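You operate a simulated robot arm through the tools that you are given. There is no shell and no other tool. Be economical: measure what you need, move in short steps, check, and stop when the job is done.

You run a simulated robot arm. Do the job below in one go: nothing can be reset, and whatever is moved stays where it is left.

Task
Stop the mixer, stand its bottle in the empty dish and put out the lamp at station 26.
Fine: mixer off before the lift; green switch off, then blue flap shut. Set down upright: bottle.

Only the result counts: the job must be done as asked and must still hold three seconds after the hand-in. Knocking over, shifting, dropping, spilling or breaking anything else fails it.

Robot
A 6-joint arm with a fingered hand on a trunk, on a base that drives. Base frame: it is fixed to the floor where the robot stands at the start and does not move with it; the origin is under the middle of the robot, x ahead of it, y to its left, z up; the surface under the hand at the start is at about z = 0.76. Units: m, degrees, N and s.
With the tool pointing down near the work surface it reaches from about 0.36 to 0.76 m from the robot's upright axis, wherever it stands. Its first joint turns from -166.0 to 166.0 degrees. Places, roughly: black ribbed dial [0.5, 0.8, 0.9]; blue flap [0.6, 0.6, 1]; coil (6x6x2 cm) [0.5, 0, 0.8]; dish (12x12x3 cm) [0.5, 0.2, 0.8]; gold thumb screw [0.6, 0.7, 0.9]; green switch [0.6, 0.5, 0.9]; grey hand wheel [0.7, 0.7, 1.1]; jaw dish [0.5, 0.2, 0.8]; orange switch [0.7, 0, 0.8]; red ribbed dial [0.5, 0.6, 0.9]; teal ball lever [0.7, 0.6, 0.9]; white ribbed dial [0.5, 0.7, 0.9]. Payload 4 kg.
The TCP is the grasp point between the finger pads, 0.026 m short of the fingertips. In the tool frame z runs along the fingers and y along their closing line. Largest opening 0.148 m; the body of the gripper starts 0.073 m behind the TCP. The gripper is a hand of 3 fingers: y runs from the thumb to the fingers, the wrist lies at [0, 0, -0.239] in the tool frame, and closing takes about 1.5 s.
Orientation is that of the tool frame in the base frame, as a unit quaternion [w, x, y, z]. With the fingers straight down and closing along the base's y, the tool's x points along the base's -x, its y along +y and its z along -z.

Tools
- The arm moves only by the tool nudge_tool. Its argument "deltas" is a list of rows, each an object (a shift or turn left out is 0, a gripper value left out holds the last) with "travel": the shift along the tool's x, y, z in m, a list of three; "angular": the turn, a rotation vector about the tool's x, y, z in degrees, a list of three. In form: [{"travel": [x, y, z], "angular": [wx, wy, wz]}, ...]. A call has 1 to 10 rows; each row is the pose to reach, as a shift and turn from the pose commanded when the call began, along the tool's axes at that moment. "claw" is the gripper command, from -1 (fully open) to 1 (shut), values between in proportion, set as the call begins (left out, the last holds). Rows are played at 5 a second. More than 0.05 m and 8.6 degrees between two rows, or a gripper value outside its range, and nothing of the call is played. A pose out of reach is approached as far as the arm can. The call stops where the force on the tool passes 40 N (or 10 N more than at its start, if that is more) or the arm is blocked; 0.2 s more then pass. Each finger travels about 0.153 m/s and halts on what it meets, pressing with about 28 N; the grip force reading is that of the motor and also rises with nothing between the fingers. The clock runs only during rows and for 0.2 s after the last one: add rows that repeat a pose to give the fingers time. The reply holds the time, the measured pose of the TCP, the force on the tool along the base axes, the opening and the grip force, in the units named above and with some noise, with the torque about the TCP (base axes, N m) and any sound that the robot's microphone picked up.
- Cameras (640 x 400 px; columns grow to the right, rows downward): "scene" is now at [0.019, 0.181, 1.5439]; the picture's right is [0.24, -0.97, 0.00], its down [-0.68, -0.17, -0.71] and it looks along [0.69, 0.17, -0.71] (base axes); focal length 285 px, centre (320, 200). "wrist" rides on the gripper at [0.068, -0.039, -0.09] in the tool frame; the picture's right is [0.50, 0.87, 0.00], its down [-0.66, 0.38, -0.65] and it looks along [-0.57, 0.33, 0.76] (tool axes); focal length 222 px, centre (320, 200). There is no depth. A picture from a camera that has moved, and an enlarged one, comes with that camera's place and axes in the base frame and with its lens.
- snapshot(camera): a new picture of that camera. No time passes.
- lift_body(by): slides the trunk up (or, below 0, down) by that many m; the arm and the scene camera ride with it, the base frame stays. It gives what a move gives, with no picture.
- base_move(legs): drives the robot by 1 to 6 legs, each [ahead, left, turn to the left] in m, m and degrees, along the robot's own axes; the way and the turn of a leg run together, so that a leg with both is an arc; at most 1.5 m and 180 degrees a leg. The arm and the cameras ride along, it lands a little off, and it stops where it bumps. It gives what a move gives.
- move_fingers(finger1, finger2, thumb_bend): sets how far each is bent, from 0 (flat) to 1 (curled in); at 0.3 the hand is open as for a grip, at 0.7 the pads meet at the TCP. One left out holds its place. A second passes; each finger stops where it meets its share of the squeeze, and holds until it gets a number again. A gripper value or a shape takes the hand back. It gives what a move gives, with no picture; readings hold the bend of each and the force on the fingers (four entries, about 0 where the hand has none), thumb and palm.
- preshape(shape): the hand has 3 fingers and takes this shape, open, in about a second: jaw (thumb against the fingers, like two jaws); tri (thumb and two fingers); tip (a fingertip pinch); poke (one finger out to press); point (the index stretched); flat (the hand flat); cup (the hand cupped); fist (a fist). The gripper value then closes the fingers along that shape, each until it touches; the sizes above hold for jaw. It gives what a move gives, with no picture.
- turn_head(pan, tilt): turns the head with the scene camera to pan (to the left, within 155 degrees either way) and tilt (down, from -29 to 69), counted from straight ahead of the robot. It gives what a move gives.
- enlarge(camera, box): a new picture of the part [left, top, right, bottom] of that camera's present view, enlarged. No time passes.
- sign_off(): hands the job in; it is judged then, once.

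Go step by step. Nothing tells you exact positions but the pictures and the camera data: compare them with the known pose of the tool, close in by small moves and look again before you grip or let go. The budget is 120 turns and 90 pictures, counting those below and the enlarged ones. Unless the task says otherwise, let go and move clear before handing in, and close with one line.

The tools are called after "Call:" as name(argument=value, ...) on one line, values as JSON. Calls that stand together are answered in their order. nudge_tool: Moves the arm, as the interface text tells. Its arguments: {"type":"object","properties":{"deltas":{"type":"array"},"claw":{"type":"number"}},"required":["deltas"]} The other tools are called the same way: lift_body (by) slides the trunk up or down; preshape (shape) gives the hand a shape; move_fingers (finger1, finger2, thumb_bend) moves the fingers one by one; base_move (legs) drives the base; turn_head (pan, tilt) turns the head that bears the scene camera; snapshot (camera) takes a picture; enlarge (camera, box) takes an enlarged picture of a part of a camera's view; sign_off () hands the job in.

At the start:

```text
clock: 0.0
position: [0.4531, 0.1726, 1.2078]
tcp_rot: [0.001, 0.0, 1.0, 0.0]
force: [0.5, -0.7, -0.7]
ft_torque: [0.03, 0.03, -0.01]
grip_width: 0.1479
gripper_force: 0.1
shape: jaw
bend: [0.3, 0.3, 0.3]
finger forces: [0.0, 0.0, 0.0, 0.0, 0.0, 0.1]
trunk travel left (down, up): [-0.5, 0.09]
robot x, y, heading: [0.0007, 0.0019, 0.2]
head pan, tilt: [13.9, 44.8]
```

scene: 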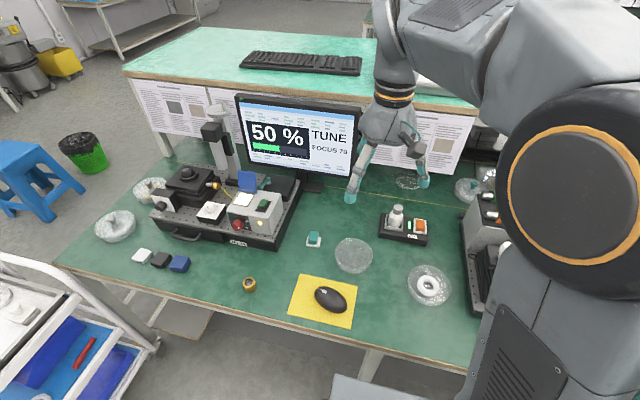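
wrist: 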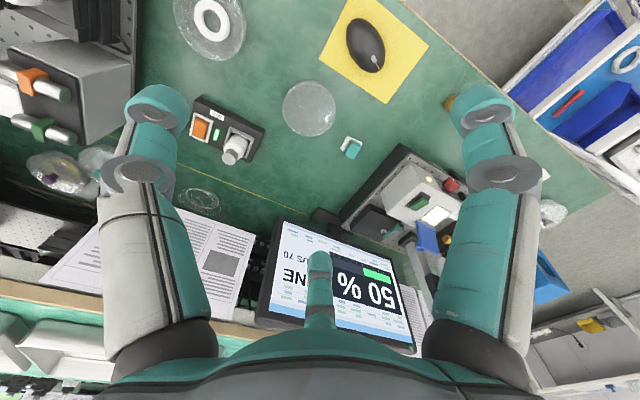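

I see a mixer with a bottle and an orange switch to the right, an empty dish in the middle, and a station with a lamp on the left. I'll enlarge these to read the labels and details.

Call:
enlarge(camera="scene", box=[130, 150, 310, 262])

Call:
enlarge(camera="scene", box=[300, 180, 480, 292])

Call:
enlarge(camera="wrist", box=[180, 60, 380, 185])

```text
3.56 times, centred on (220, 206) of scene
camera zoom: at [0.019, 0.181, 1.5439], right [0.24, -0.97, 0.0], down [-0.68, -0.17, -0.71], along [0.69, 0.17, -0.71], focal length 1012 px, centre (676, 179)
```

zoom: 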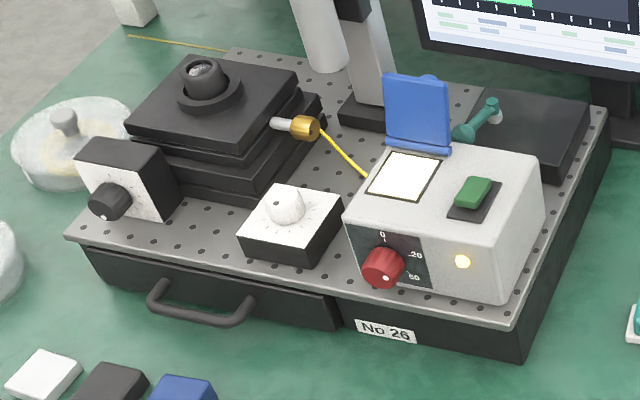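

```text
3.56 times, centred on (390, 236) of scene
camera zoom: at [0.019, 0.181, 1.5439], right [0.24, -0.97, 0.0], down [-0.68, -0.17, -0.71], along [0.69, 0.17, -0.71], focal length 1012 px, centre (71, 72)
```

zoom: 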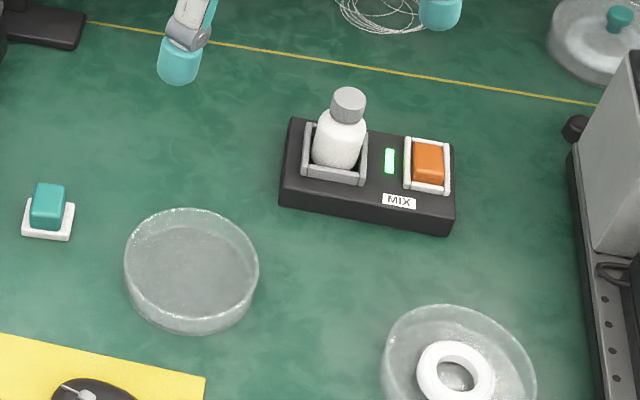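

```text
3.20 times, centred on (280, 122) of wrist
camera zoom: at [0.3844, 0.1341, 1.299], right [-0.5, 0.87, 0.0], down [0.66, 0.38, 0.65], along [0.57, 0.33, -0.76], focal length 711 px, centre (448, 448)
```

zoom: 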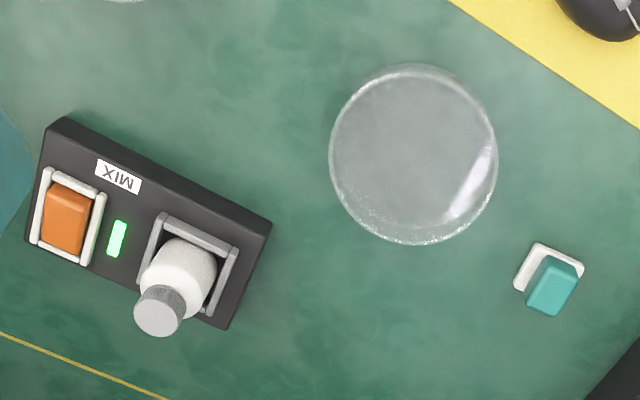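

Cap of the bottle is around (0.68, 0.09, 0.90), the orange switch near (0.70, 0.00, 0.81) and the empty dish near (0.55, 0.20). I'll look closer at the switches and try the poke shape.

Call:
enlarge(camera="scene", box=[370, 195, 440, 250])

Call:
enlarge(camera="scene", box=[220, 160, 300, 250])

Call:
preshape(shape="poke")

```text
7.27 times, centred on (405, 222) of scene
camera zoom: at [0.019, 0.181, 1.5439], right [0.24, -0.97, 0.0], down [-0.68, -0.17, -0.71], along [0.69, 0.17, -0.71], focal length 2071 px, centre (-298, 36)
```

zoom: 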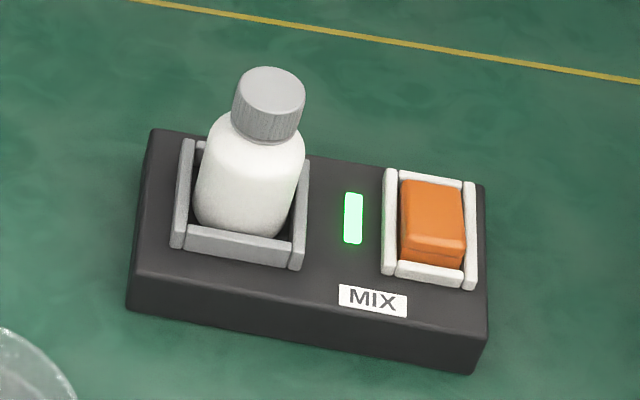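

```text
4.44 times, centred on (260, 205) of scene
camera zoom: at [0.019, 0.181, 1.5439], right [0.24, -0.97, 0.0], down [-0.68, -0.17, -0.71], along [0.69, 0.17, -0.71], focal length 1266 px, centre (587, 178)
```

zoom: 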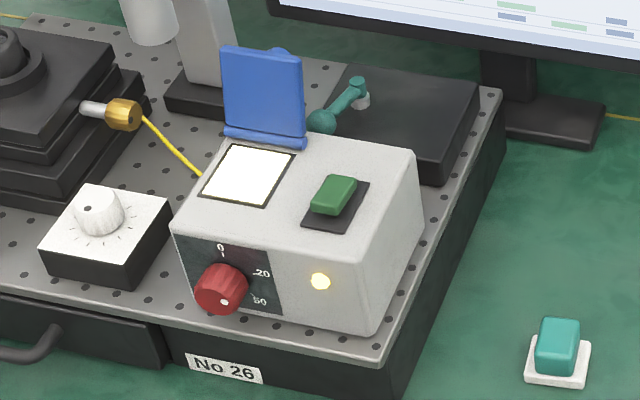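

```text
clock: 0.9
position: [0.4519, 0.1731, 1.2075]
tcp_rot: [0.001, -0.001, 1.0, 0.0]
force: [-0.5, -0.8, 0.2]
ft_torque: [0.03, -0.01, 0.03]
grip_width: 0.0
gripper_force: 0.0
shape: poke
bend: [1.0, 1.0, 0.4]
finger forces: [0.0, 0.0, 0.0, 0.1, 0.0, 0.1]
trunk travel left (down, up): [-0.5, 0.09]
robot x, y, heading: [0.0006, -0.0, -0.1]
head pan, tilt: [13.9, 44.8]
```

The orange rocker seems raised on its near end. I check how the poke shape looks before using it.

Call:
snapshot(camera="wrist")

Call:
enlarge(camera="scene", box=[320, 60, 480, 210])

```text
82 pictures are left
camera wrist: at [0.3844, 0.1341, 1.299], right [-0.5, 0.87, 0.0], down [0.66, 0.38, 0.65], along [0.57, 0.33, -0.76], focal length 222 px, centre (320, 200)
```

wrist: 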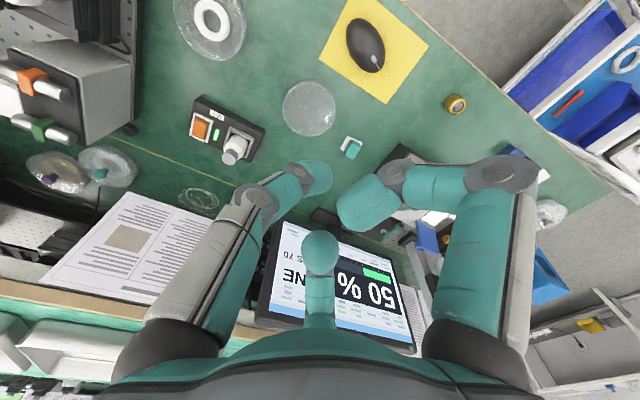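

```text
2.67 times, centred on (400, 135) of scene
camera zoom: at [0.019, 0.181, 1.5439], right [0.24, -0.97, 0.0], down [-0.68, -0.17, -0.71], along [0.69, 0.17, -0.71], focal length 759 px, centre (107, 373)
```

zoom: 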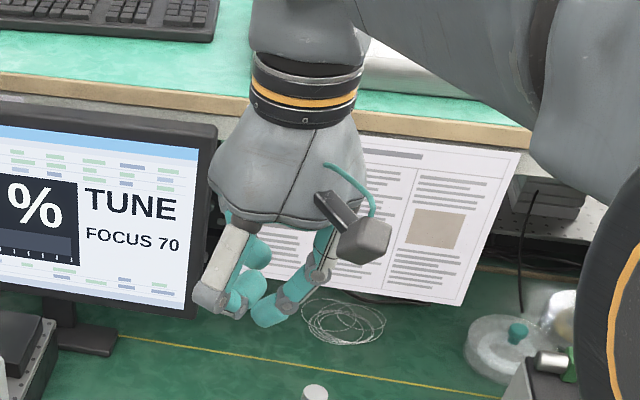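

The poke shape leaves the digits folded, so the tip position is unclear. I'll go back to jaw and close it to see whether the closed tip makes a better presser.

Call:
preshape(shape="jaw")

Call:
nudge_tool(deltas=[{"travel": [0, 0, 0]}, {"travel": [0, 0, 0]}, {"travel": [0, 0, 0]}, {"travel": [0, 0, 0]}, {"travel": [0, 0, 0]}, {"travel": [0, 0, 0]}, {"travel": [0, 0, 0]}, {"travel": [0, 0, 0]}], claw=1)

Call:
snapshot(camera="wrist")

Call:
enlarge(camera="scene", box=[320, 60, 480, 210])

```text
clock: 1.8
position: [0.4519, 0.1744, 1.2075]
tcp_rot: [0.0, 0.0, 1.0, 0.0]
force: [-0.4, 1.0, -0.3]
ft_torque: [0.03, 0.0, -0.01]
grip_width: 0.1481
gripper_force: 0.1
shape: jaw
bend: [0.3, 0.3, 0.3]
finger forces: [0.1, 0.0, 0.0, 0.1, 0.0, 0.0]
trunk travel left (down, up): [-0.5, 0.09]
robot x, y, heading: [0.0011, -0.0011, -0.1]
head pan, tilt: [13.9, 44.8]
```

```text
clock: 3.6
position: [0.4519, 0.1743, 1.2062]
tcp_rot: [0.0, 0.0, 1.0, 0.001]
force: [-0.2, 0.6, 0.8]
ft_torque: [0.0, 0.01, -0.01]
grip_width: 0.0
gripper_force: 28.2
shape: jaw
bend: [0.7, 0.7, 0.7]
finger forces: [0.0, 0.0, 0.0, 0.0, 0.1, 0.0]
trunk travel left (down, up): [-0.5, 0.09]
robot x, y, heading: [0.0001, -0.0, 0.0]
head pan, tilt: [13.9, 44.8]
```

```text
80 pictures are left
camera wrist: at [0.3844, 0.1341, 1.299], right [-0.5, 0.87, 0.0], down [0.66, 0.38, 0.65], along [0.57, 0.33, -0.76], focal length 222 px, centre (320, 200)
```

wrist: 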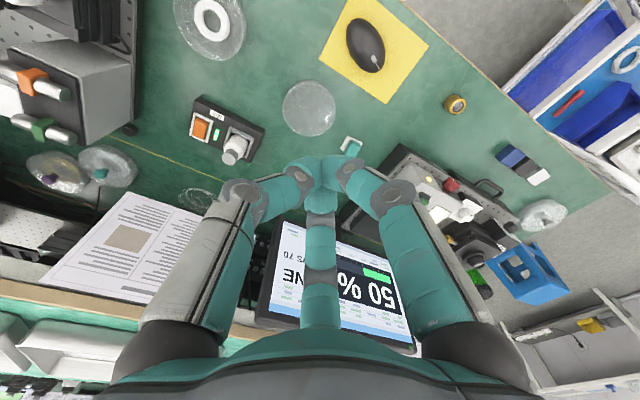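

```text
2.67 times, centred on (400, 135) of scene
camera zoom: at [0.019, 0.181, 1.5439], right [0.24, -0.97, 0.0], down [-0.68, -0.17, -0.71], along [0.69, 0.17, -0.71], focal length 759 px, centre (107, 373)
```

zoom: 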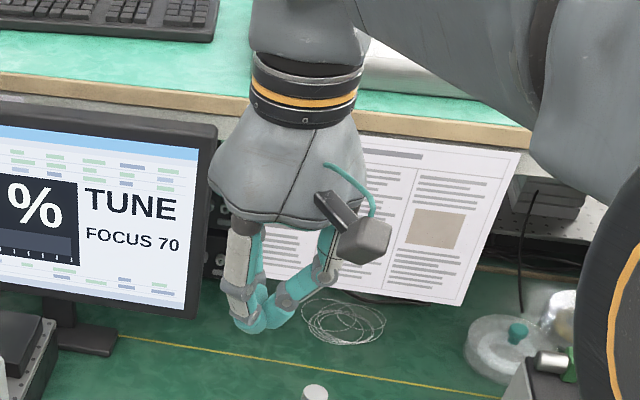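

The three digits meet in a tripod cluster, perhaps 4 cm wide, which is bulky for a framed switch. I'll look at the "point" shape.

Call:
preshape(shape="point")

Call:
snapshot(camera="wrist")

Call:
enlarge(camera="scene", box=[320, 60, 480, 210])

```text
clock: 4.5
position: [0.4526, 0.1739, 1.2076]
tcp_rot: [-0.001, 0.0, 1.0, 0.0]
force: [1.4, -0.7, -0.9]
ft_torque: [0.04, 0.01, 0.0]
grip_width: 0.0
gripper_force: 0.1
shape: point
bend: [0.7, 0.85, 0.93]
finger forces: [0.1, 0.0, 0.0, 0.0, 0.1, 0.0]
trunk travel left (down, up): [-0.5, 0.09]
robot x, y, heading: [-0.0011, -0.0004, -0.2]
head pan, tilt: [13.9, 44.8]
```

```text
78 pictures are left
camera wrist: at [0.3844, 0.1341, 1.299], right [-0.5, 0.87, 0.0], down [0.66, 0.38, 0.65], along [0.57, 0.33, -0.76], focal length 222 px, centre (320, 200)
```

wrist: 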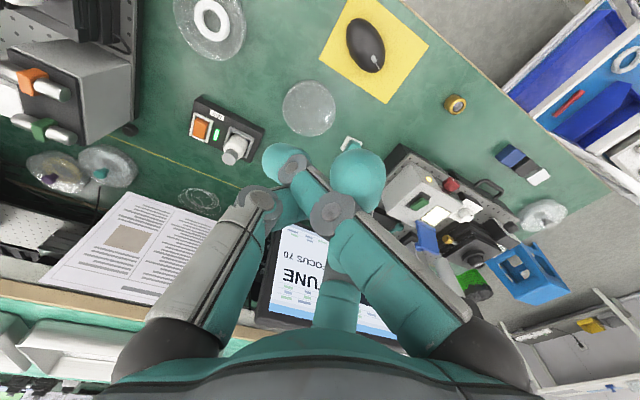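

```text
2.67 times, centred on (400, 135) of scene
camera zoom: at [0.019, 0.181, 1.5439], right [0.24, -0.97, 0.0], down [-0.68, -0.17, -0.71], along [0.69, 0.17, -0.71], focal length 759 px, centre (107, 373)
```

zoom: 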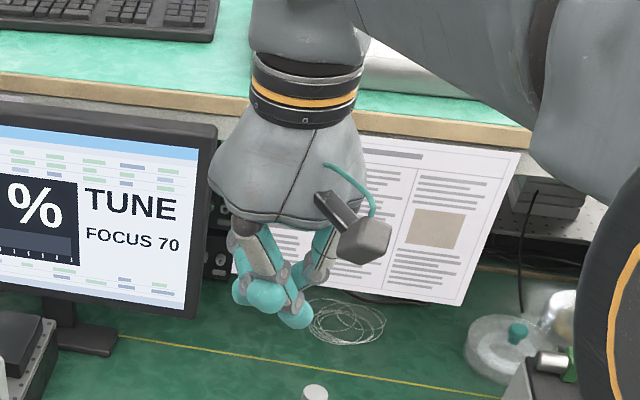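

The point shape has one digit at 0.7 (at the TCP) and others curled. I'll try setting digits individually: thumb at 0.7 with both fingers flat, and look.

Call:
preshape(shape="jaw")

Call:
move_fingers(finger1=0.0, finger2=0.0, thumb_bend=0.7)

Call:
snapshot(camera="wrist")

Call:
enlarge(camera="scene", box=[320, 60, 480, 210])

```text
clock: 5.4
position: [0.4514, 0.1731, 1.2083]
tcp_rot: [-0.001, 0.0, 1.0, 0.0]
force: [-0.3, 0.5, 0.0]
ft_torque: [0.0, 0.01, -0.04]
grip_width: 0.1479
gripper_force: 0.0
shape: jaw
bend: [0.3, 0.3, 0.3]
finger forces: [0.0, 0.0, 0.1, 0.0, 0.0, 0.1]
trunk travel left (down, up): [-0.5, 0.09]
robot x, y, heading: [0.001, -0.0004, -0.0]
head pan, tilt: [13.9, 44.8]
```

```text
clock: 6.4
position: [0.4515, 0.1748, 1.2084]
tcp_rot: [0.0, 0.0, 1.0, 0.0]
force: [0.0, 0.9, -1.1]
ft_torque: [0.02, 0.03, -0.03]
grip_width: 0.1036
gripper_force: 0.1
shape: fingers
bend: [0.0, 0.0, 0.7]
finger forces: [0.1, 0.0, 0.0, 0.0, 0.0, 0.1]
trunk travel left (down, up): [-0.5, 0.09]
robot x, y, heading: [0.0008, 0.0042, -0.0]
head pan, tilt: [13.9, 44.8]
```

```text
76 pictures are left
camera wrist: at [0.3844, 0.1341, 1.299], right [-0.5, 0.87, 0.0], down [0.66, 0.38, 0.65], along [0.57, 0.33, -0.76], focal length 222 px, centre (320, 200)
```

wrist: 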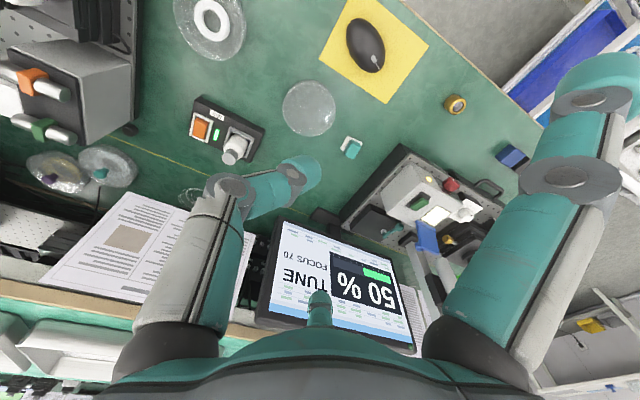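

```text
2.67 times, centred on (400, 135) of scene
camera zoom: at [0.019, 0.181, 1.5439], right [0.24, -0.97, 0.0], down [-0.68, -0.17, -0.71], along [0.69, 0.17, -0.71], focal length 759 px, centre (107, 373)
```

zoom: 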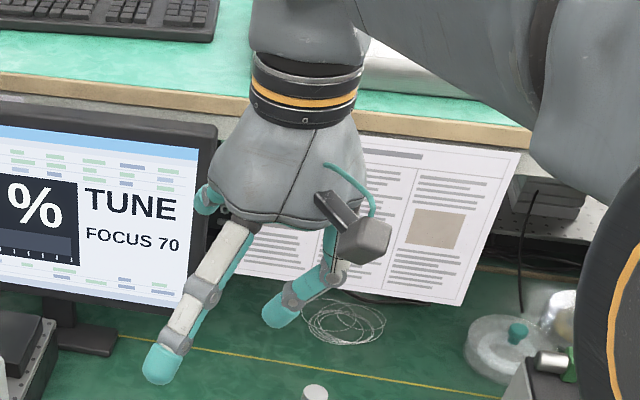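

Individual control works: the thumb alone reaches the centre while both fingers splay away. I'll use the thumb as a presser, turning the hand so the fingers point back towards the robot, clear of the bottle.

Call:
nudge_tool(deltas=[{"angular": [0, 0, -8.5]}, {"angular": [0, 0, -17]}, {"angular": [0, 0, -25.5]}, {"angular": [0, 0, -34]}, {"angular": [0, 0, -42.5]}, {"angular": [0, 0, -51]}, {"angular": [0, 0, -59.5]}, {"angular": [0, 0, -68]}, {"angular": [0, 0, -76.5]}, {"angular": [0, 0, -85]}])

Call:
nudge_tool(deltas=[{"angular": [0, 0, -5], "travel": [0.03, -0.03, 0.02]}, {"angular": [0, 0, -5], "travel": [0.06, -0.06, 0.05]}, {"angular": [0, 0, -5], "travel": [0.09, -0.09, 0.08]}, {"angular": [0, 0, -5], "travel": [0.12, -0.12, 0.11]}, {"angular": [0, 0, -5], "travel": [0.15, -0.15, 0.14]}, {"angular": [0, 0, -5], "travel": [0.17, -0.18, 0.17]}, {"angular": [0, 0, -5], "travel": [0.19, -0.21, 0.2]}, {"angular": [0, 0, -5], "travel": [0.19, -0.23, 0.22]}])

Call:
snapshot(camera="wrist")

Call:
snapshot(camera="scene")

```text
clock: 8.6
position: [0.43, 0.2007, 1.1811]
tcp_rot: [0.004, -0.671, 0.742, -0.007]
force: [0.2, 0.0, 0.3]
ft_torque: [0.01, 0.0, -0.02]
grip_width: 0.1035
gripper_force: 0.0
shape: fingers
bend: [0.0, 0.0, 0.7]
finger forces: [0.0, 0.1, 0.0, 0.0, 0.0, 0.0]
out of reach, approached as far as the arm can: row 10
trunk travel left (down, up): [-0.5, 0.09]
robot x, y, heading: [0.001, -0.0003, -0.1]
head pan, tilt: [13.9, 44.8]
```

```text
refused: row 2 steps farther than a row can; nothing moved
```

```text
74 pictures are left
camera wrist: at [0.4595, 0.13, 1.2732], right [-0.91, -0.41, -0.01], down [-0.32, 0.69, 0.65], along [-0.26, 0.59, -0.76], focal length 222 px, centre (320, 200)
```

wrist: 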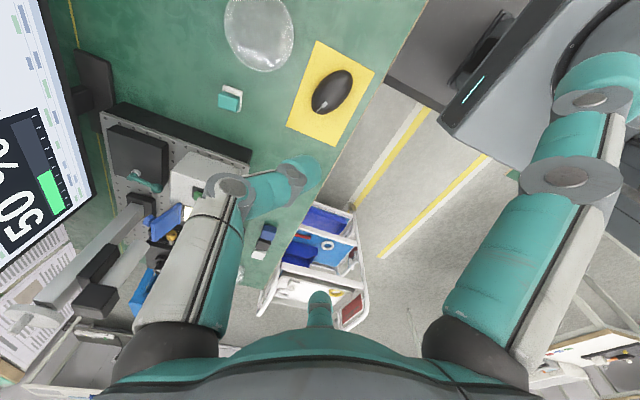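

```text
73 pictures are left
camera scene: at [0.019, 0.1808, 1.5439], right [0.24, -0.97, 0.0], down [-0.68, -0.17, -0.71], along [0.69, 0.17, -0.71], focal length 285 px, centre (320, 200)
```

scene: 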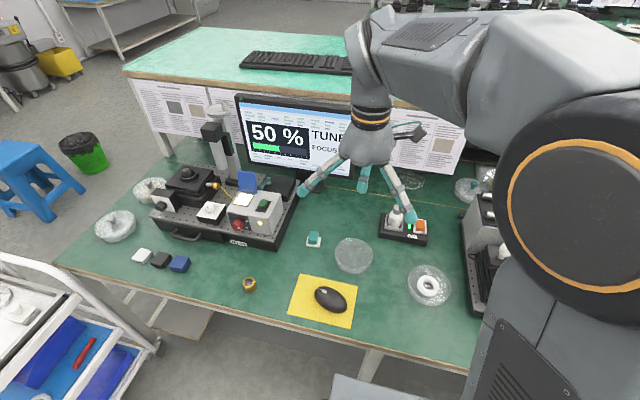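

Rotation mostly succeeded (limit was near that high pose). I'll travel above the orange switch in smaller rows while finishing the turn.

Call:
nudge_tool(deltas=[{"travel": [0.017, -0.029, 0.015]}, {"travel": [0.034, -0.058, 0.03]}, {"travel": [0.051, -0.087, 0.045]}, {"travel": [0.069, -0.116, 0.06]}, {"travel": [0.086, -0.145, 0.075]}, {"travel": [0.103, -0.174, 0.09]}, {"travel": [0.12, -0.203, 0.105], "angular": [0, 0, -2]}, {"travel": [0.138, -0.231, 0.12], "angular": [0, 0, -4]}, {"travel": [0.155, -0.26, 0.135], "angular": [0, 0, -5]}, {"travel": [0.172, -0.289, 0.15], "angular": [0, 0, -5]}])

Call:
snapshot(camera="wrist")

Call:
snapshot(camera="scene")

```text
clock: 10.8
position: [0.6054, 0.092, 0.952]
tcp_rot: [0.001, -0.676, 0.734, -0.063]
force: [-0.2, -0.5, 0.4]
ft_torque: [0.0, -0.03, -0.02]
grip_width: 0.1038
gripper_force: 0.0
shape: fingers
bend: [0.0, 0.0, 0.7]
finger forces: [0.0, 0.1, 0.0, 0.0, 0.0, 0.1]
out of reach, approached as far as the arm can: row 1, 2, 3, 4, 5, 6, 7, 8, 9, 10
trunk travel left (down, up): [-0.5, 0.09]
robot x, y, heading: [0.0012, 0.0007, 0.0]
head pan, tilt: [13.9, 44.8]
```

```text
72 pictures are left
camera wrist: at [0.6309, 0.0302, 1.0526], right [-0.9, -0.43, -0.04], down [-0.38, 0.74, 0.56], along [-0.21, 0.52, -0.83], focal length 222 px, centre (320, 200)
```

wrist: 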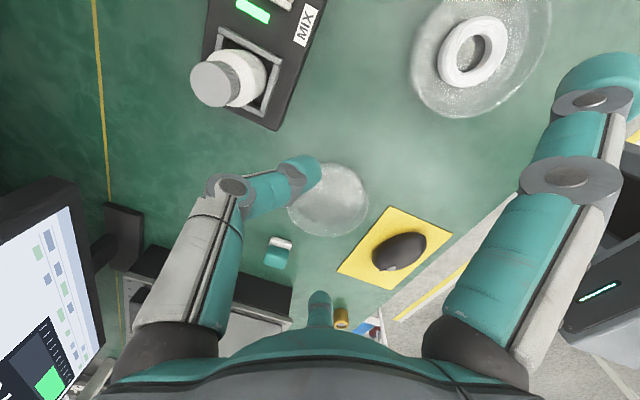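

```text
71 pictures are left
camera scene: at [0.0188, 0.1811, 1.5439], right [0.24, -0.97, 0.0], down [-0.68, -0.17, -0.71], along [0.69, 0.17, -0.7], focal length 285 px, centre (320, 200)
```

scene: 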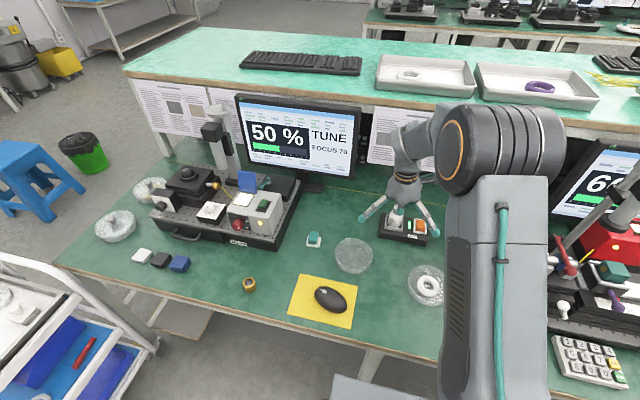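

That yaw is beyond the wrist's range here, so I'll instead use a near-neutral yaw with the closed fingertip cluster, tilted so only one fingertip presses. I unwind the turn first, moving up a little.

Call:
nudge_tool(deltas=[{"angular": [0, 0, 8], "travel": [0, 0, -0.01]}, {"angular": [0, 0, 16], "travel": [0, 0, -0.02]}, {"angular": [0, 0, 24], "travel": [0, 0, -0.03]}, {"angular": [0, 0, 32], "travel": [0, 0, -0.04]}, {"angular": [0, 0, 40], "travel": [0, 0, -0.04]}, {"angular": [0, 0, 48], "travel": [0, 0, -0.04]}, {"angular": [0, 0, 56], "travel": [0, 0, -0.04]}, {"angular": [0, 0, 64], "travel": [0, 0, -0.04]}, {"angular": [0, 0, 70], "travel": [0, 0, -0.04]}, {"angular": [0, 0, 70], "travel": [0, 0, -0.04]}])

```text
clock: 13.0
position: [0.6018, 0.0972, 0.9937]
tcp_rot: [0.037, -0.132, 0.989, -0.05]
force: [-1.4, 0.6, 0.4]
ft_torque: [0.0, 0.0, -0.01]
grip_width: 0.1037
gripper_force: 0.1
shape: fingers
bend: [0.0, 0.0, 0.7]
finger forces: [0.0, 0.0, 0.0, 0.0, 0.0, 0.0]
trunk travel left (down, up): [-0.5, 0.09]
robot x, y, heading: [0.0019, 0.0004, 0.3]
head pan, tilt: [13.9, 44.8]
```

Now at (0.60, 0.10, 0.99) with yaw about 15°. I close the hand into the cluster, tilt it about 20°, and go to a hover over the near end of the orange rocker, moving sideways first to stay clear of the bottle.

Call:
nudge_tool(deltas=[{"travel": [0, 0, 0]}, {"travel": [0, 0, 0]}, {"travel": [0.009, -0.032, 0.003], "angular": [-2.1, -5.5, 0]}, {"travel": [0.018, -0.065, 0.006], "angular": [-4.2, -11.1, 0]}, {"travel": [0.027, -0.097, 0.009], "angular": [-6.3, -16.7, 0]}, {"travel": [0.007, -0.101, 0.029], "angular": [-6.3, -16.7, 0]}, {"travel": [-0.014, -0.104, 0.049], "angular": [-6.3, -16.7, 0]}, {"travel": [-0.035, -0.108, 0.07], "angular": [-6.3, -16.7, 0]}, {"travel": [-0.055, -0.112, 0.09], "angular": [-6.3, -16.7, 0]}, {"travel": [-0.055, -0.112, 0.09], "angular": [-6.3, -16.7, 0]}], claw=1)

Call:
snapshot(camera="wrist")

Call:
enlarge(camera="scene", box=[350, 160, 470, 260])

```text
clock: 15.2
position: [0.691, -0.0034, 0.9192]
tcp_rot: [0.173, -0.14, 0.975, 0.024]
force: [1.0, 0.0, 0.6]
ft_torque: [-0.01, 0.01, 0.03]
grip_width: 0.0
gripper_force: 27.8
shape: jaw
bend: [0.7, 0.7, 0.7]
finger forces: [0.0, 0.0, 0.1, 0.0, 0.0, 0.1]
trunk travel left (down, up): [-0.5, 0.09]
robot x, y, heading: [0.0, -0.0005, 0.1]
head pan, tilt: [13.9, 44.8]
```

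```text
70 pictures are left
camera wrist: at [0.6123, -0.0678, 0.9818], right [-0.69, 0.7, -0.17], down [0.27, 0.48, 0.84], along [0.67, 0.54, -0.52], focal length 222 px, centre (320, 200)
```

wrist: 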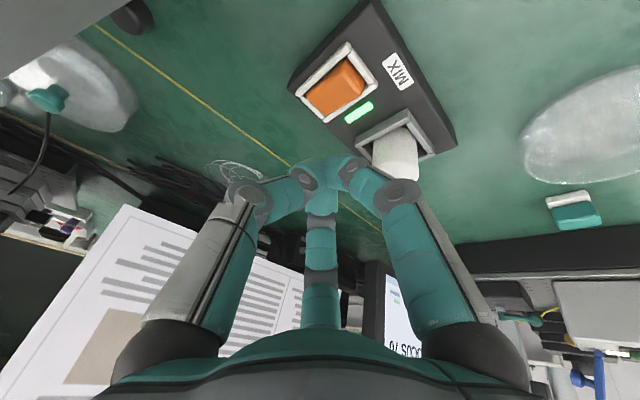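

```text
4.00 times, centred on (410, 210) of scene
camera zoom: at [0.0193, 0.181, 1.5439], right [0.24, -0.97, 0.0], down [-0.68, -0.17, -0.71], along [0.69, 0.17, -0.71], focal length 1139 px, centre (-40, 160)
```

zoom: 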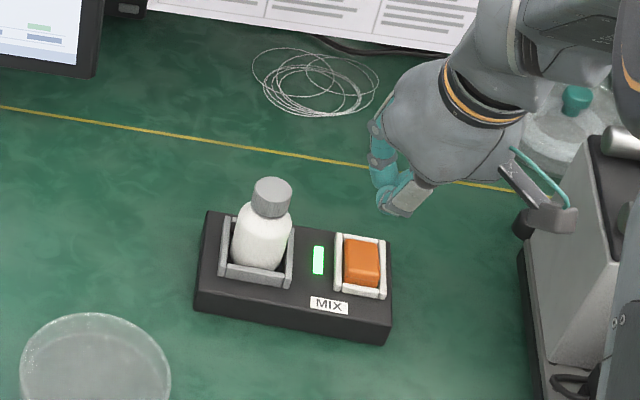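

The cluster tip hovers right over the rocker. I'll descend vertically in small steps.

Call:
nudge_tool(deltas=[{"travel": [0.0103, 0, 0.028]}, {"travel": [0.0189, 0, 0.0517]}, {"travel": [0.0224, 0, 0.061]}, {"travel": [0.0241, 0, 0.0658]}, {"travel": [0.0255, 0, 0.0696]}])

Call:
enlarge(camera="scene", box=[370, 190, 450, 250])

```text
clock: 16.4
position: [0.6926, -0.0039, 0.8465]
tcp_rot: [0.173, -0.14, 0.975, 0.024]
force: [-0.1, -0.2, 0.0]
ft_torque: [-0.02, 0.0, 0.0]
grip_width: 0.0
gripper_force: 28.0
shape: jaw
bend: [0.7, 0.7, 0.7]
finger forces: [0.1, 0.1, 0.0, 0.1, 0.0, 0.0]
trunk travel left (down, up): [-0.5, 0.09]
robot x, y, heading: [-0.0029, 0.0007, -0.1]
head pan, tilt: [13.9, 44.8]
```

```text
6.67 times, centred on (410, 220) of scene
camera zoom: at [0.0191, 0.181, 1.5439], right [0.24, -0.97, 0.0], down [-0.68, -0.17, -0.71], along [0.69, 0.17, -0.71], focal length 1898 px, centre (-280, 67)
```

zoom: 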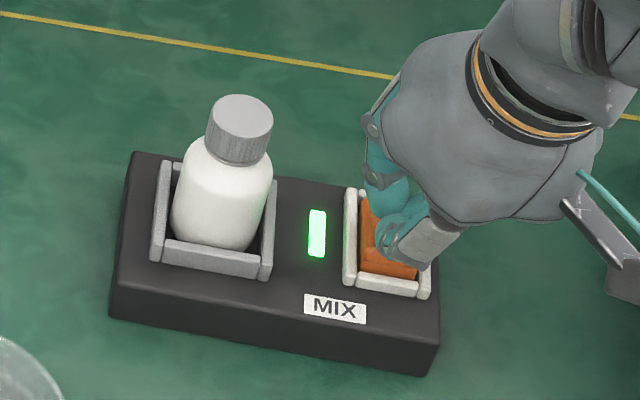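

The tip is just above the rocker's near end. I continue down with a few mm steps, nudged slightly towards the near side.

Call:
nudge_tool(deltas=[{"travel": [0.0034, 0.001, 0.001]}, {"travel": [0.0041, 0.001, 0.0028]}, {"travel": [0.0048, 0.001, 0.0047]}, {"travel": [0.0055, 0.001, 0.0066]}, {"travel": [0.0062, 0.001, 0.0085]}])

Call:
enlarge(camera="scene", box=[370, 190, 450, 250])

```text
clock: 17.6
position: [0.6888, -0.0035, 0.8345]
tcp_rot: [0.173, -0.14, 0.975, 0.024]
force: [0.1, -0.9, 0.1]
ft_torque: [0.01, 0.02, 0.0]
grip_width: 0.0
gripper_force: 28.1
shape: jaw
bend: [0.7, 0.7, 0.7]
finger forces: [0.0, 0.0, 0.0, 0.0, 0.0, 0.0]
trunk travel left (down, up): [-0.5, 0.09]
robot x, y, heading: [-0.0009, 0.0009, -0.1]
head pan, tilt: [13.9, 44.8]
```

```text
6.67 times, centred on (410, 220) of scene
camera zoom: at [0.019, 0.181, 1.5439], right [0.24, -0.97, 0.0], down [-0.68, -0.17, -0.71], along [0.69, 0.17, -0.71], focal length 1898 px, centre (-280, 67)
```

zoom: 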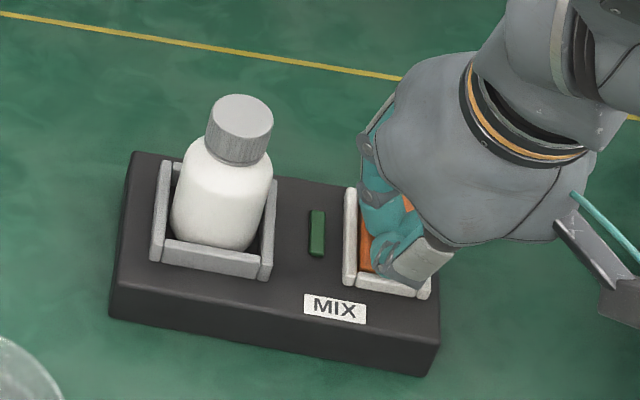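

The mixer's light has gone dark. I retreat upward, and check that it stays off.

Call:
nudge_tool(deltas=[{"travel": [-0.0138, 0, -0.0376]}, {"travel": [-0.0275, 0, -0.0752]}, {"travel": [-0.042, 0, -0.115]}, {"travel": [-0.055, 0, -0.15]}])

Call:
enlarge(camera="scene", box=[330, 190, 450, 280])

```text
clock: 18.6
position: [0.6891, -0.0033, 0.995]
tcp_rot: [0.172, -0.14, 0.975, 0.023]
force: [0.1, 0.2, 0.4]
ft_torque: [-0.02, 0.02, -0.01]
grip_width: 0.0
gripper_force: 28.3
shape: jaw
bend: [0.7, 0.7, 0.7]
finger forces: [0.2, 0.0, 0.1, 0.1, 0.1, 0.0]
trunk travel left (down, up): [-0.5, 0.09]
robot x, y, heading: [0.0043, 0.0006, 0.1]
head pan, tilt: [13.9, 44.8]
```

```text
4.44 times, centred on (390, 235) of scene
camera zoom: at [0.0189, 0.181, 1.5438], right [0.24, -0.97, 0.0], down [-0.68, -0.17, -0.71], along [0.69, 0.17, -0.71], focal length 1266 px, centre (9, 44)
```

zoom: 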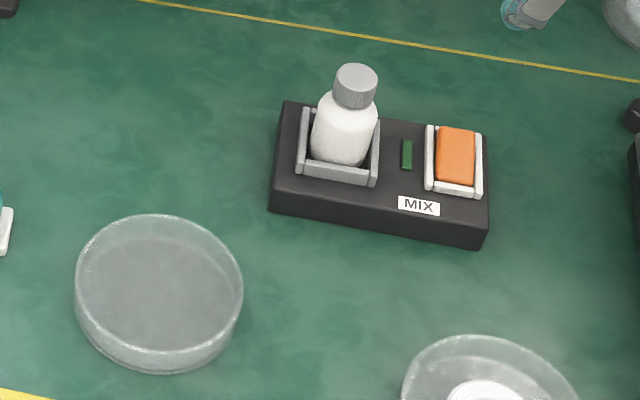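

The mixer is off and stays off. Now I straighten the tool, open partly and move above the bottle at about (0.677, 0.091).

Call:
nudge_tool(deltas=[{"travel": [0, 0, 0], "angular": [0, 7, 0]}, {"travel": [-0.005, 0.031, 0.002], "angular": [0, 14, 0]}, {"travel": [-0.01, 0.062, 0.003], "angular": [0, 20.1, 0]}, {"travel": [-0.014, 0.0936, 0.005], "angular": [0, 20.1, 0]}, {"travel": [-0.014, 0.0936, 0.005], "angular": [0, 20.1, 0]}], claw=-0.3)

Call:
snapshot(camera="wrist")

Call:
enlarge(camera="scene", box=[330, 160, 450, 260])

```text
clock: 19.8
position: [0.6767, 0.0927, 0.9946]
tcp_rot: [0.001, -0.142, 0.99, -0.003]
force: [0.0, 1.3, -0.2]
ft_torque: [-0.02, -0.02, 0.0]
grip_width: 0.0962
gripper_force: 0.1
shape: jaw
bend: [0.3, 0.3, 0.7]
finger forces: [0.0, 0.0, 0.0, 0.0, 0.1, 0.0]
trunk travel left (down, up): [-0.5, 0.09]
robot x, y, heading: [-0.0001, 0.0014, 0.1]
head pan, tilt: [13.9, 44.8]
```

```text
65 pictures are left
camera wrist: at [0.6221, 0.0347, 1.0858], right [-0.72, 0.69, 0.0], down [0.52, 0.55, 0.65], along [0.45, 0.47, -0.76], focal length 222 px, centre (320, 200)
```

wrist: 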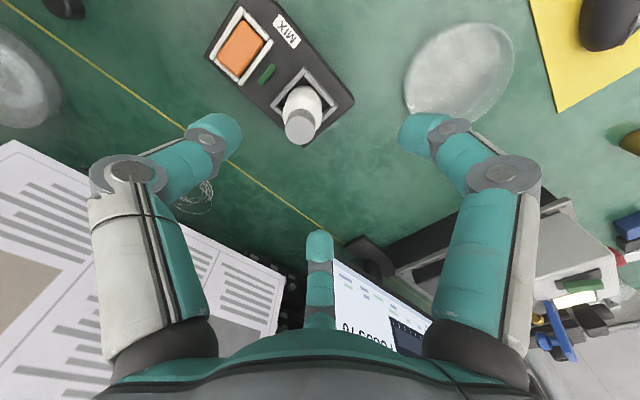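

```text
4.00 times, centred on (390, 210) of scene
camera zoom: at [0.0189, 0.1813, 1.5438], right [0.24, -0.97, 0.0], down [-0.68, -0.17, -0.71], along [0.69, 0.17, -0.71], focal length 1139 px, centre (40, 160)
```

zoom: 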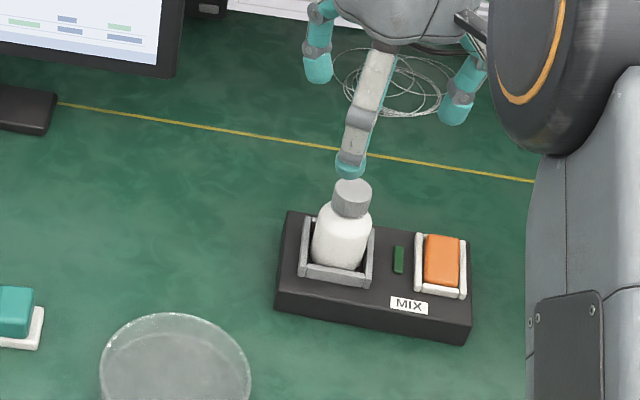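

The three fingers sit around the bottle axis. I zoom in from the wrist to check the centring more precisely.

Call:
enlarge(camera="wrist", box=[220, 60, 380, 160])

```text
4.00 times, centred on (300, 110) of wrist
camera zoom: at [0.6221, 0.0347, 1.0858], right [-0.72, 0.69, 0.0], down [0.52, 0.55, 0.65], along [0.45, 0.47, -0.76], focal length 888 px, centre (400, 560)
```

zoom: 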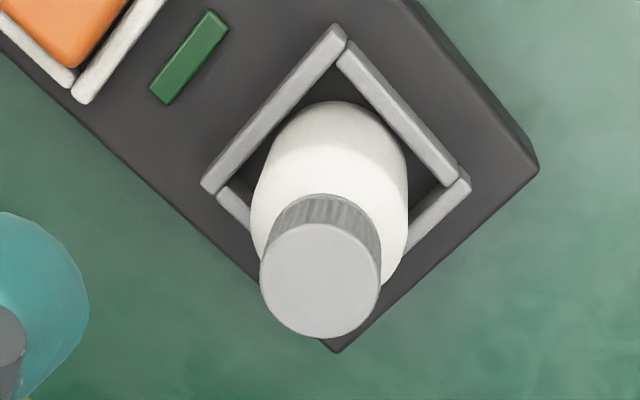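

Combining the views puts the bottle axis at about (0.695, 0.088) with the cap top near 0.878, so I correct by ~2 cm and come down partway to check again.

Call:
nudge_tool(deltas=[{"travel": [-0.0164, -0.01, 0]}, {"travel": [-0.0164, -0.01, 0.04]}, {"travel": [-0.0164, -0.01, 0.075]}, {"travel": [-0.0164, -0.01, 0.075]}])

Call:
snapshot(camera="wrist")

Call:
enlarge(camera="scene", box=[350, 180, 430, 240])

```text
clock: 20.8
position: [0.6954, 0.0862, 0.9185]
tcp_rot: [0.0, -0.143, 0.99, -0.001]
force: [-0.8, -0.2, -0.8]
ft_torque: [0.04, 0.0, 0.0]
grip_width: 0.0958
gripper_force: 0.0
shape: jaw
bend: [0.3, 0.3, 0.7]
finger forces: [0.0, 0.0, 0.1, 0.0, 0.1, 0.0]
trunk travel left (down, up): [-0.5, 0.09]
robot x, y, heading: [-0.0003, -0.0009, 0.1]
head pan, tilt: [13.9, 44.8]
```

```text
62 pictures are left
camera wrist: at [0.6413, 0.0288, 1.0107], right [-0.72, 0.69, 0.0], down [0.52, 0.55, 0.65], along [0.45, 0.47, -0.76], focal length 222 px, centre (320, 200)
```

wrist: 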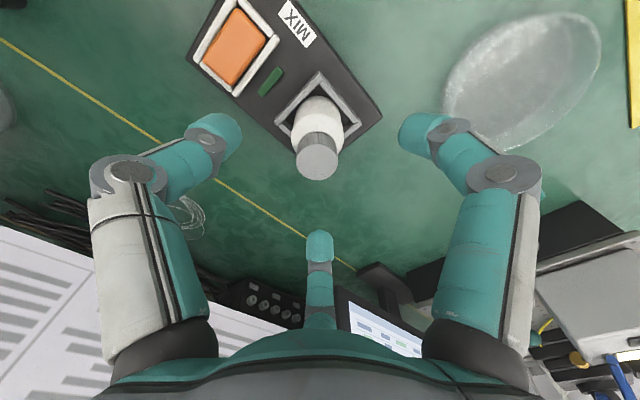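

```text
6.67 times, centred on (390, 210) of scene
camera zoom: at [0.0193, 0.1811, 1.5439], right [0.24, -0.97, 0.0], down [-0.68, -0.17, -0.71], along [0.69, 0.17, -0.71], focal length 1898 px, centre (-147, 133)
```

zoom: 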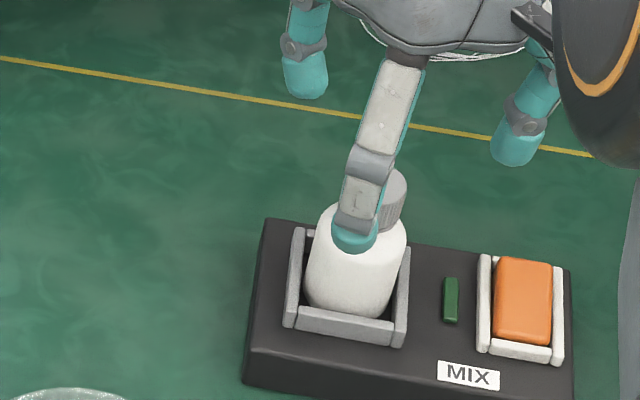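

The cap lines up with the tool axis to within a couple of millimetres. I descend to grip height on the body and look before closing.

Call:
nudge_tool(deltas=[{"travel": [0, 0, 0.03]}, {"travel": [0, 0, 0.055]}, {"travel": [0, 0, 0.07]}, {"travel": [0, 0, 0.076]}, {"travel": [0, 0, 0.076]}])

Call:
enlarge(camera="wrist", box=[180, 60, 460, 260])

Call:
enlarge(camera="scene", box=[350, 180, 430, 240])

```text
clock: 22.0
position: [0.6955, 0.0858, 0.8432]
tcp_rot: [0.0, -0.143, 0.99, -0.001]
force: [0.4, -0.3, -0.1]
ft_torque: [0.0, -0.02, 0.02]
grip_width: 0.0958
gripper_force: 0.0
shape: jaw
bend: [0.3, 0.3, 0.7]
finger forces: [0.2, 0.0, 0.0, 0.0, 0.0, 0.1]
trunk travel left (down, up): [-0.5, 0.09]
robot x, y, heading: [0.0021, -0.0007, -0.0]
head pan, tilt: [13.9, 44.8]
```

```text
2.00 times, centred on (320, 160) of wrist
camera zoom: at [0.6414, 0.0292, 0.9347], right [-0.72, 0.69, 0.0], down [0.52, 0.55, 0.65], along [0.45, 0.47, -0.76], focal length 444 px, centre (320, 280)
```

zoom: 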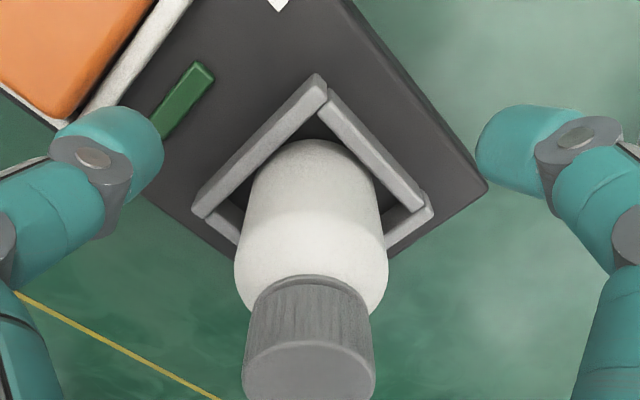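

```text
6.67 times, centred on (390, 210) of scene
camera zoom: at [0.0191, 0.181, 1.5439], right [0.24, -0.97, 0.0], down [-0.68, -0.17, -0.71], along [0.69, 0.17, -0.71], focal length 1898 px, centre (-147, 133)
```

zoom: 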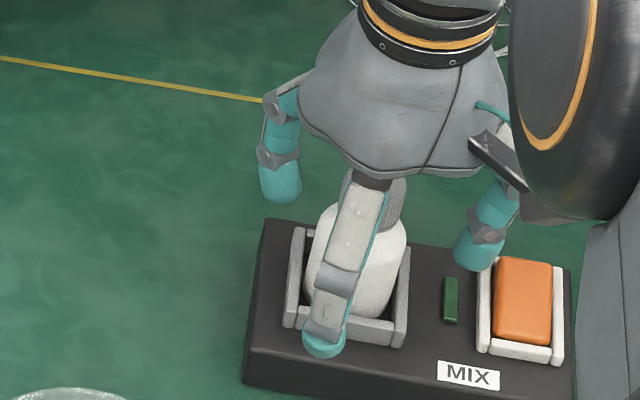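

Everything is centred and unobstructed, so I close on the bottle body.

Call:
nudge_tool(deltas=[{"travel": [0, 0, 0.002]}, {"travel": [0, 0, 0.002]}, {"travel": [0, 0, 0.002]}, {"travel": [0, 0, 0.002]}, {"travel": [0, 0, 0.002]}, {"travel": [0, 0, 0.002]}, {"travel": [0, 0, 0.002]}], claw=1)

Call:
enlarge(camera="wrist", box=[180, 60, 460, 260])

Call:
enlarge(camera="scene", box=[350, 180, 430, 240])

```text
clock: 23.6
position: [0.6944, 0.0847, 0.8422]
tcp_rot: [0.0, -0.143, 0.99, -0.002]
force: [1.1, -0.3, -0.6]
ft_torque: [-0.02, -0.05, -0.01]
grip_width: 0.0373
gripper_force: 28.2
shape: jaw
bend: [0.76, 0.76, 0.7]
finger forces: [24.6, 25.5, 0.0, 0.0, 25.4, 0.1]
trunk travel left (down, up): [-0.5, 0.09]
robot x, y, heading: [-0.0009, 0.0021, 0.2]
head pan, tilt: [13.9, 44.8]
```

```text
2.00 times, centred on (320, 160) of wrist
camera zoom: at [0.6413, 0.029, 0.933], right [-0.72, 0.69, 0.0], down [0.52, 0.55, 0.65], along [0.45, 0.47, -0.76], focal length 444 px, centre (320, 280)
```

zoom: 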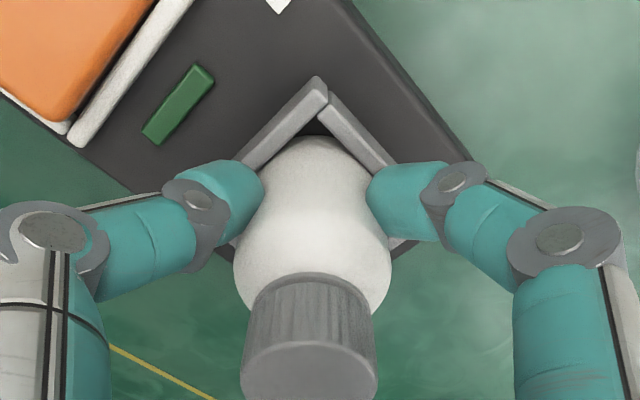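

```text
6.67 times, centred on (390, 210) of scene
camera zoom: at [0.0192, 0.181, 1.5439], right [0.24, -0.97, 0.0], down [-0.68, -0.17, -0.71], along [0.69, 0.17, -0.71], focal length 1898 px, centre (-147, 133)
```

zoom: 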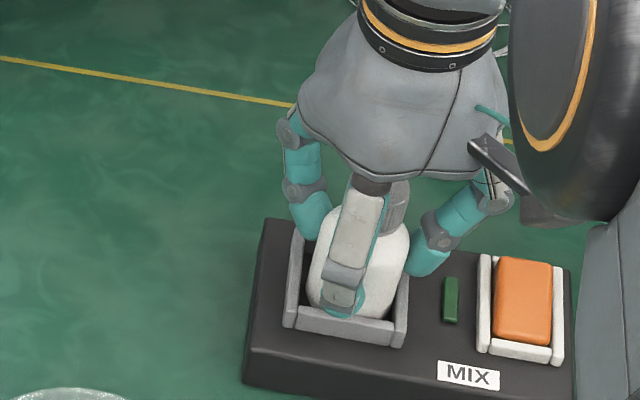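

All three digits grip the bottle evenly, width 0.037. I lift it straight up slowly.

Call:
nudge_tool(deltas=[{"travel": [0, 0, -0.008]}, {"travel": [0, 0, -0.02]}, {"travel": [0, 0, -0.035]}, {"travel": [0, 0, -0.05]}, {"travel": [0, 0, -0.065]}, {"travel": [0, 0, -0.08]}, {"travel": [0, 0, -0.095]}, {"travel": [0, 0, -0.1]}])

Call:
snapshot(camera="scene")

Call:
snapshot(camera="wrist")

```text
clock: 25.4
position: [0.6935, 0.0857, 0.9417]
tcp_rot: [0.0, -0.143, 0.99, -0.001]
force: [-0.1, -1.0, -1.0]
ft_torque: [0.0, 0.01, -0.02]
grip_width: 0.0373
gripper_force: 28.1
shape: jaw
bend: [0.76, 0.76, 0.7]
finger forces: [24.9, 25.6, 0.0, 0.1, 25.2, 0.0]
trunk travel left (down, up): [-0.5, 0.09]
robot x, y, heading: [0.0002, -0.0012, 0.0]
head pan, tilt: [13.9, 44.8]
```

```text
56 pictures are left
camera scene: at [0.0191, 0.181, 1.5439], right [0.24, -0.97, 0.0], down [-0.68, -0.17, -0.71], along [0.69, 0.17, -0.71], focal length 285 px, centre (320, 200)
```

scene: 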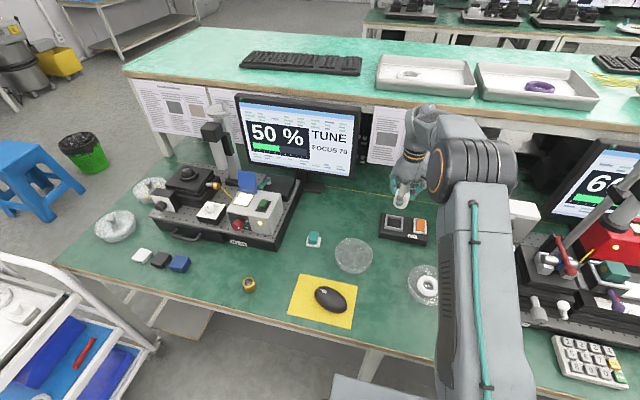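

```text
55 pictures are left
camera wrist: at [0.6416, 0.0287, 1.0331], right [-0.72, 0.69, 0.0], down [0.52, 0.55, 0.65], along [0.45, 0.47, -0.76], focal length 222 px, centre (320, 200)
```

wrist: 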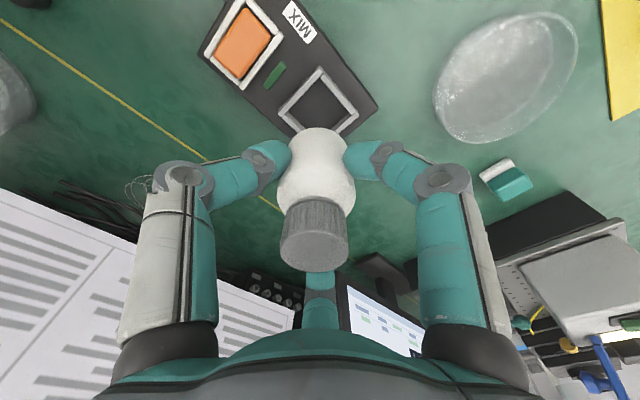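

The bottle is held and upright. I carry it over the empty dish at about (0.547, 0.199).

Call:
nudge_tool(deltas=[{"travel": [0.01, 0.013, 0]}, {"travel": [0.027, 0.037, 0]}, {"travel": [0.045, 0.062, 0]}, {"travel": [0.064, 0.088, 0]}, {"travel": [0.082, 0.113, 0]}, {"travel": [0.098, 0.136, 0]}, {"travel": [0.1088, 0.15, 0]}, {"travel": [0.1088, 0.15, 0]}])

Call:
snapshot(camera="wrist")

Call:
enlarge(camera="scene", box=[300, 190, 420, 290])

```text
clock: 27.2
position: [0.5491, 0.1987, 0.9407]
tcp_rot: [0.0, -0.143, 0.99, -0.001]
force: [-0.3, -0.2, -0.2]
ft_torque: [0.0, 0.03, -0.02]
grip_width: 0.0371
gripper_force: 28.3
shape: jaw
bend: [0.76, 0.76, 0.7]
finger forces: [24.8, 25.5, 0.0, 0.0, 25.2, 0.0]
trunk travel left (down, up): [-0.5, 0.09]
robot x, y, heading: [0.0006, 0.0002, -0.0]
head pan, tilt: [13.9, 44.8]
```

```text
54 pictures are left
camera wrist: at [0.4951, 0.1425, 1.0322], right [-0.72, 0.69, 0.0], down [0.52, 0.55, 0.65], along [0.45, 0.47, -0.76], focal length 222 px, centre (320, 200)
```

wrist: 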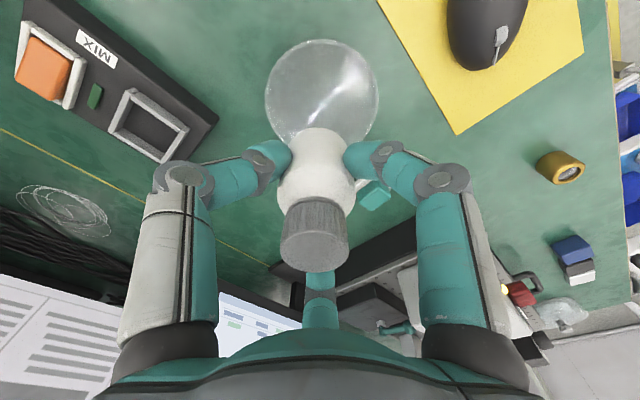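

```text
4.00 times, centred on (360, 240) of scene
camera zoom: at [0.019, 0.1811, 1.5439], right [0.24, -0.97, 0.0], down [-0.68, -0.17, -0.71], along [0.69, 0.17, -0.71], focal length 1139 px, centre (160, 40)
```

zoom: 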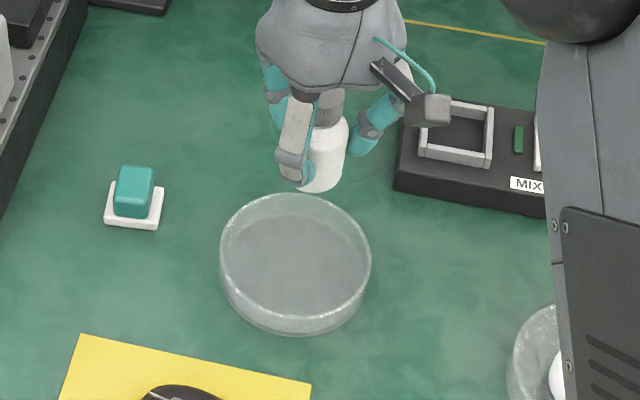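

I'm roughly over the dish, but the wrist view hints it could be off a little. I enlarge to check.

Call:
enlarge(camera="wrist", box=[240, 20, 400, 170])

```text
2.67 times, centred on (320, 95) of wrist
camera zoom: at [0.4951, 0.1425, 1.0322], right [-0.72, 0.69, 0.0], down [0.52, 0.55, 0.65], along [0.45, 0.47, -0.76], focal length 592 px, centre (320, 480)
```

zoom: 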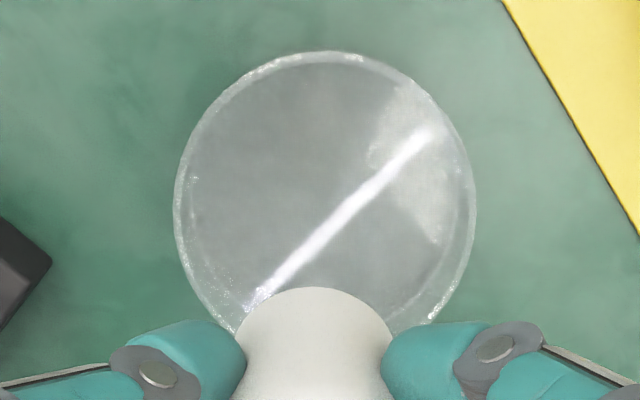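

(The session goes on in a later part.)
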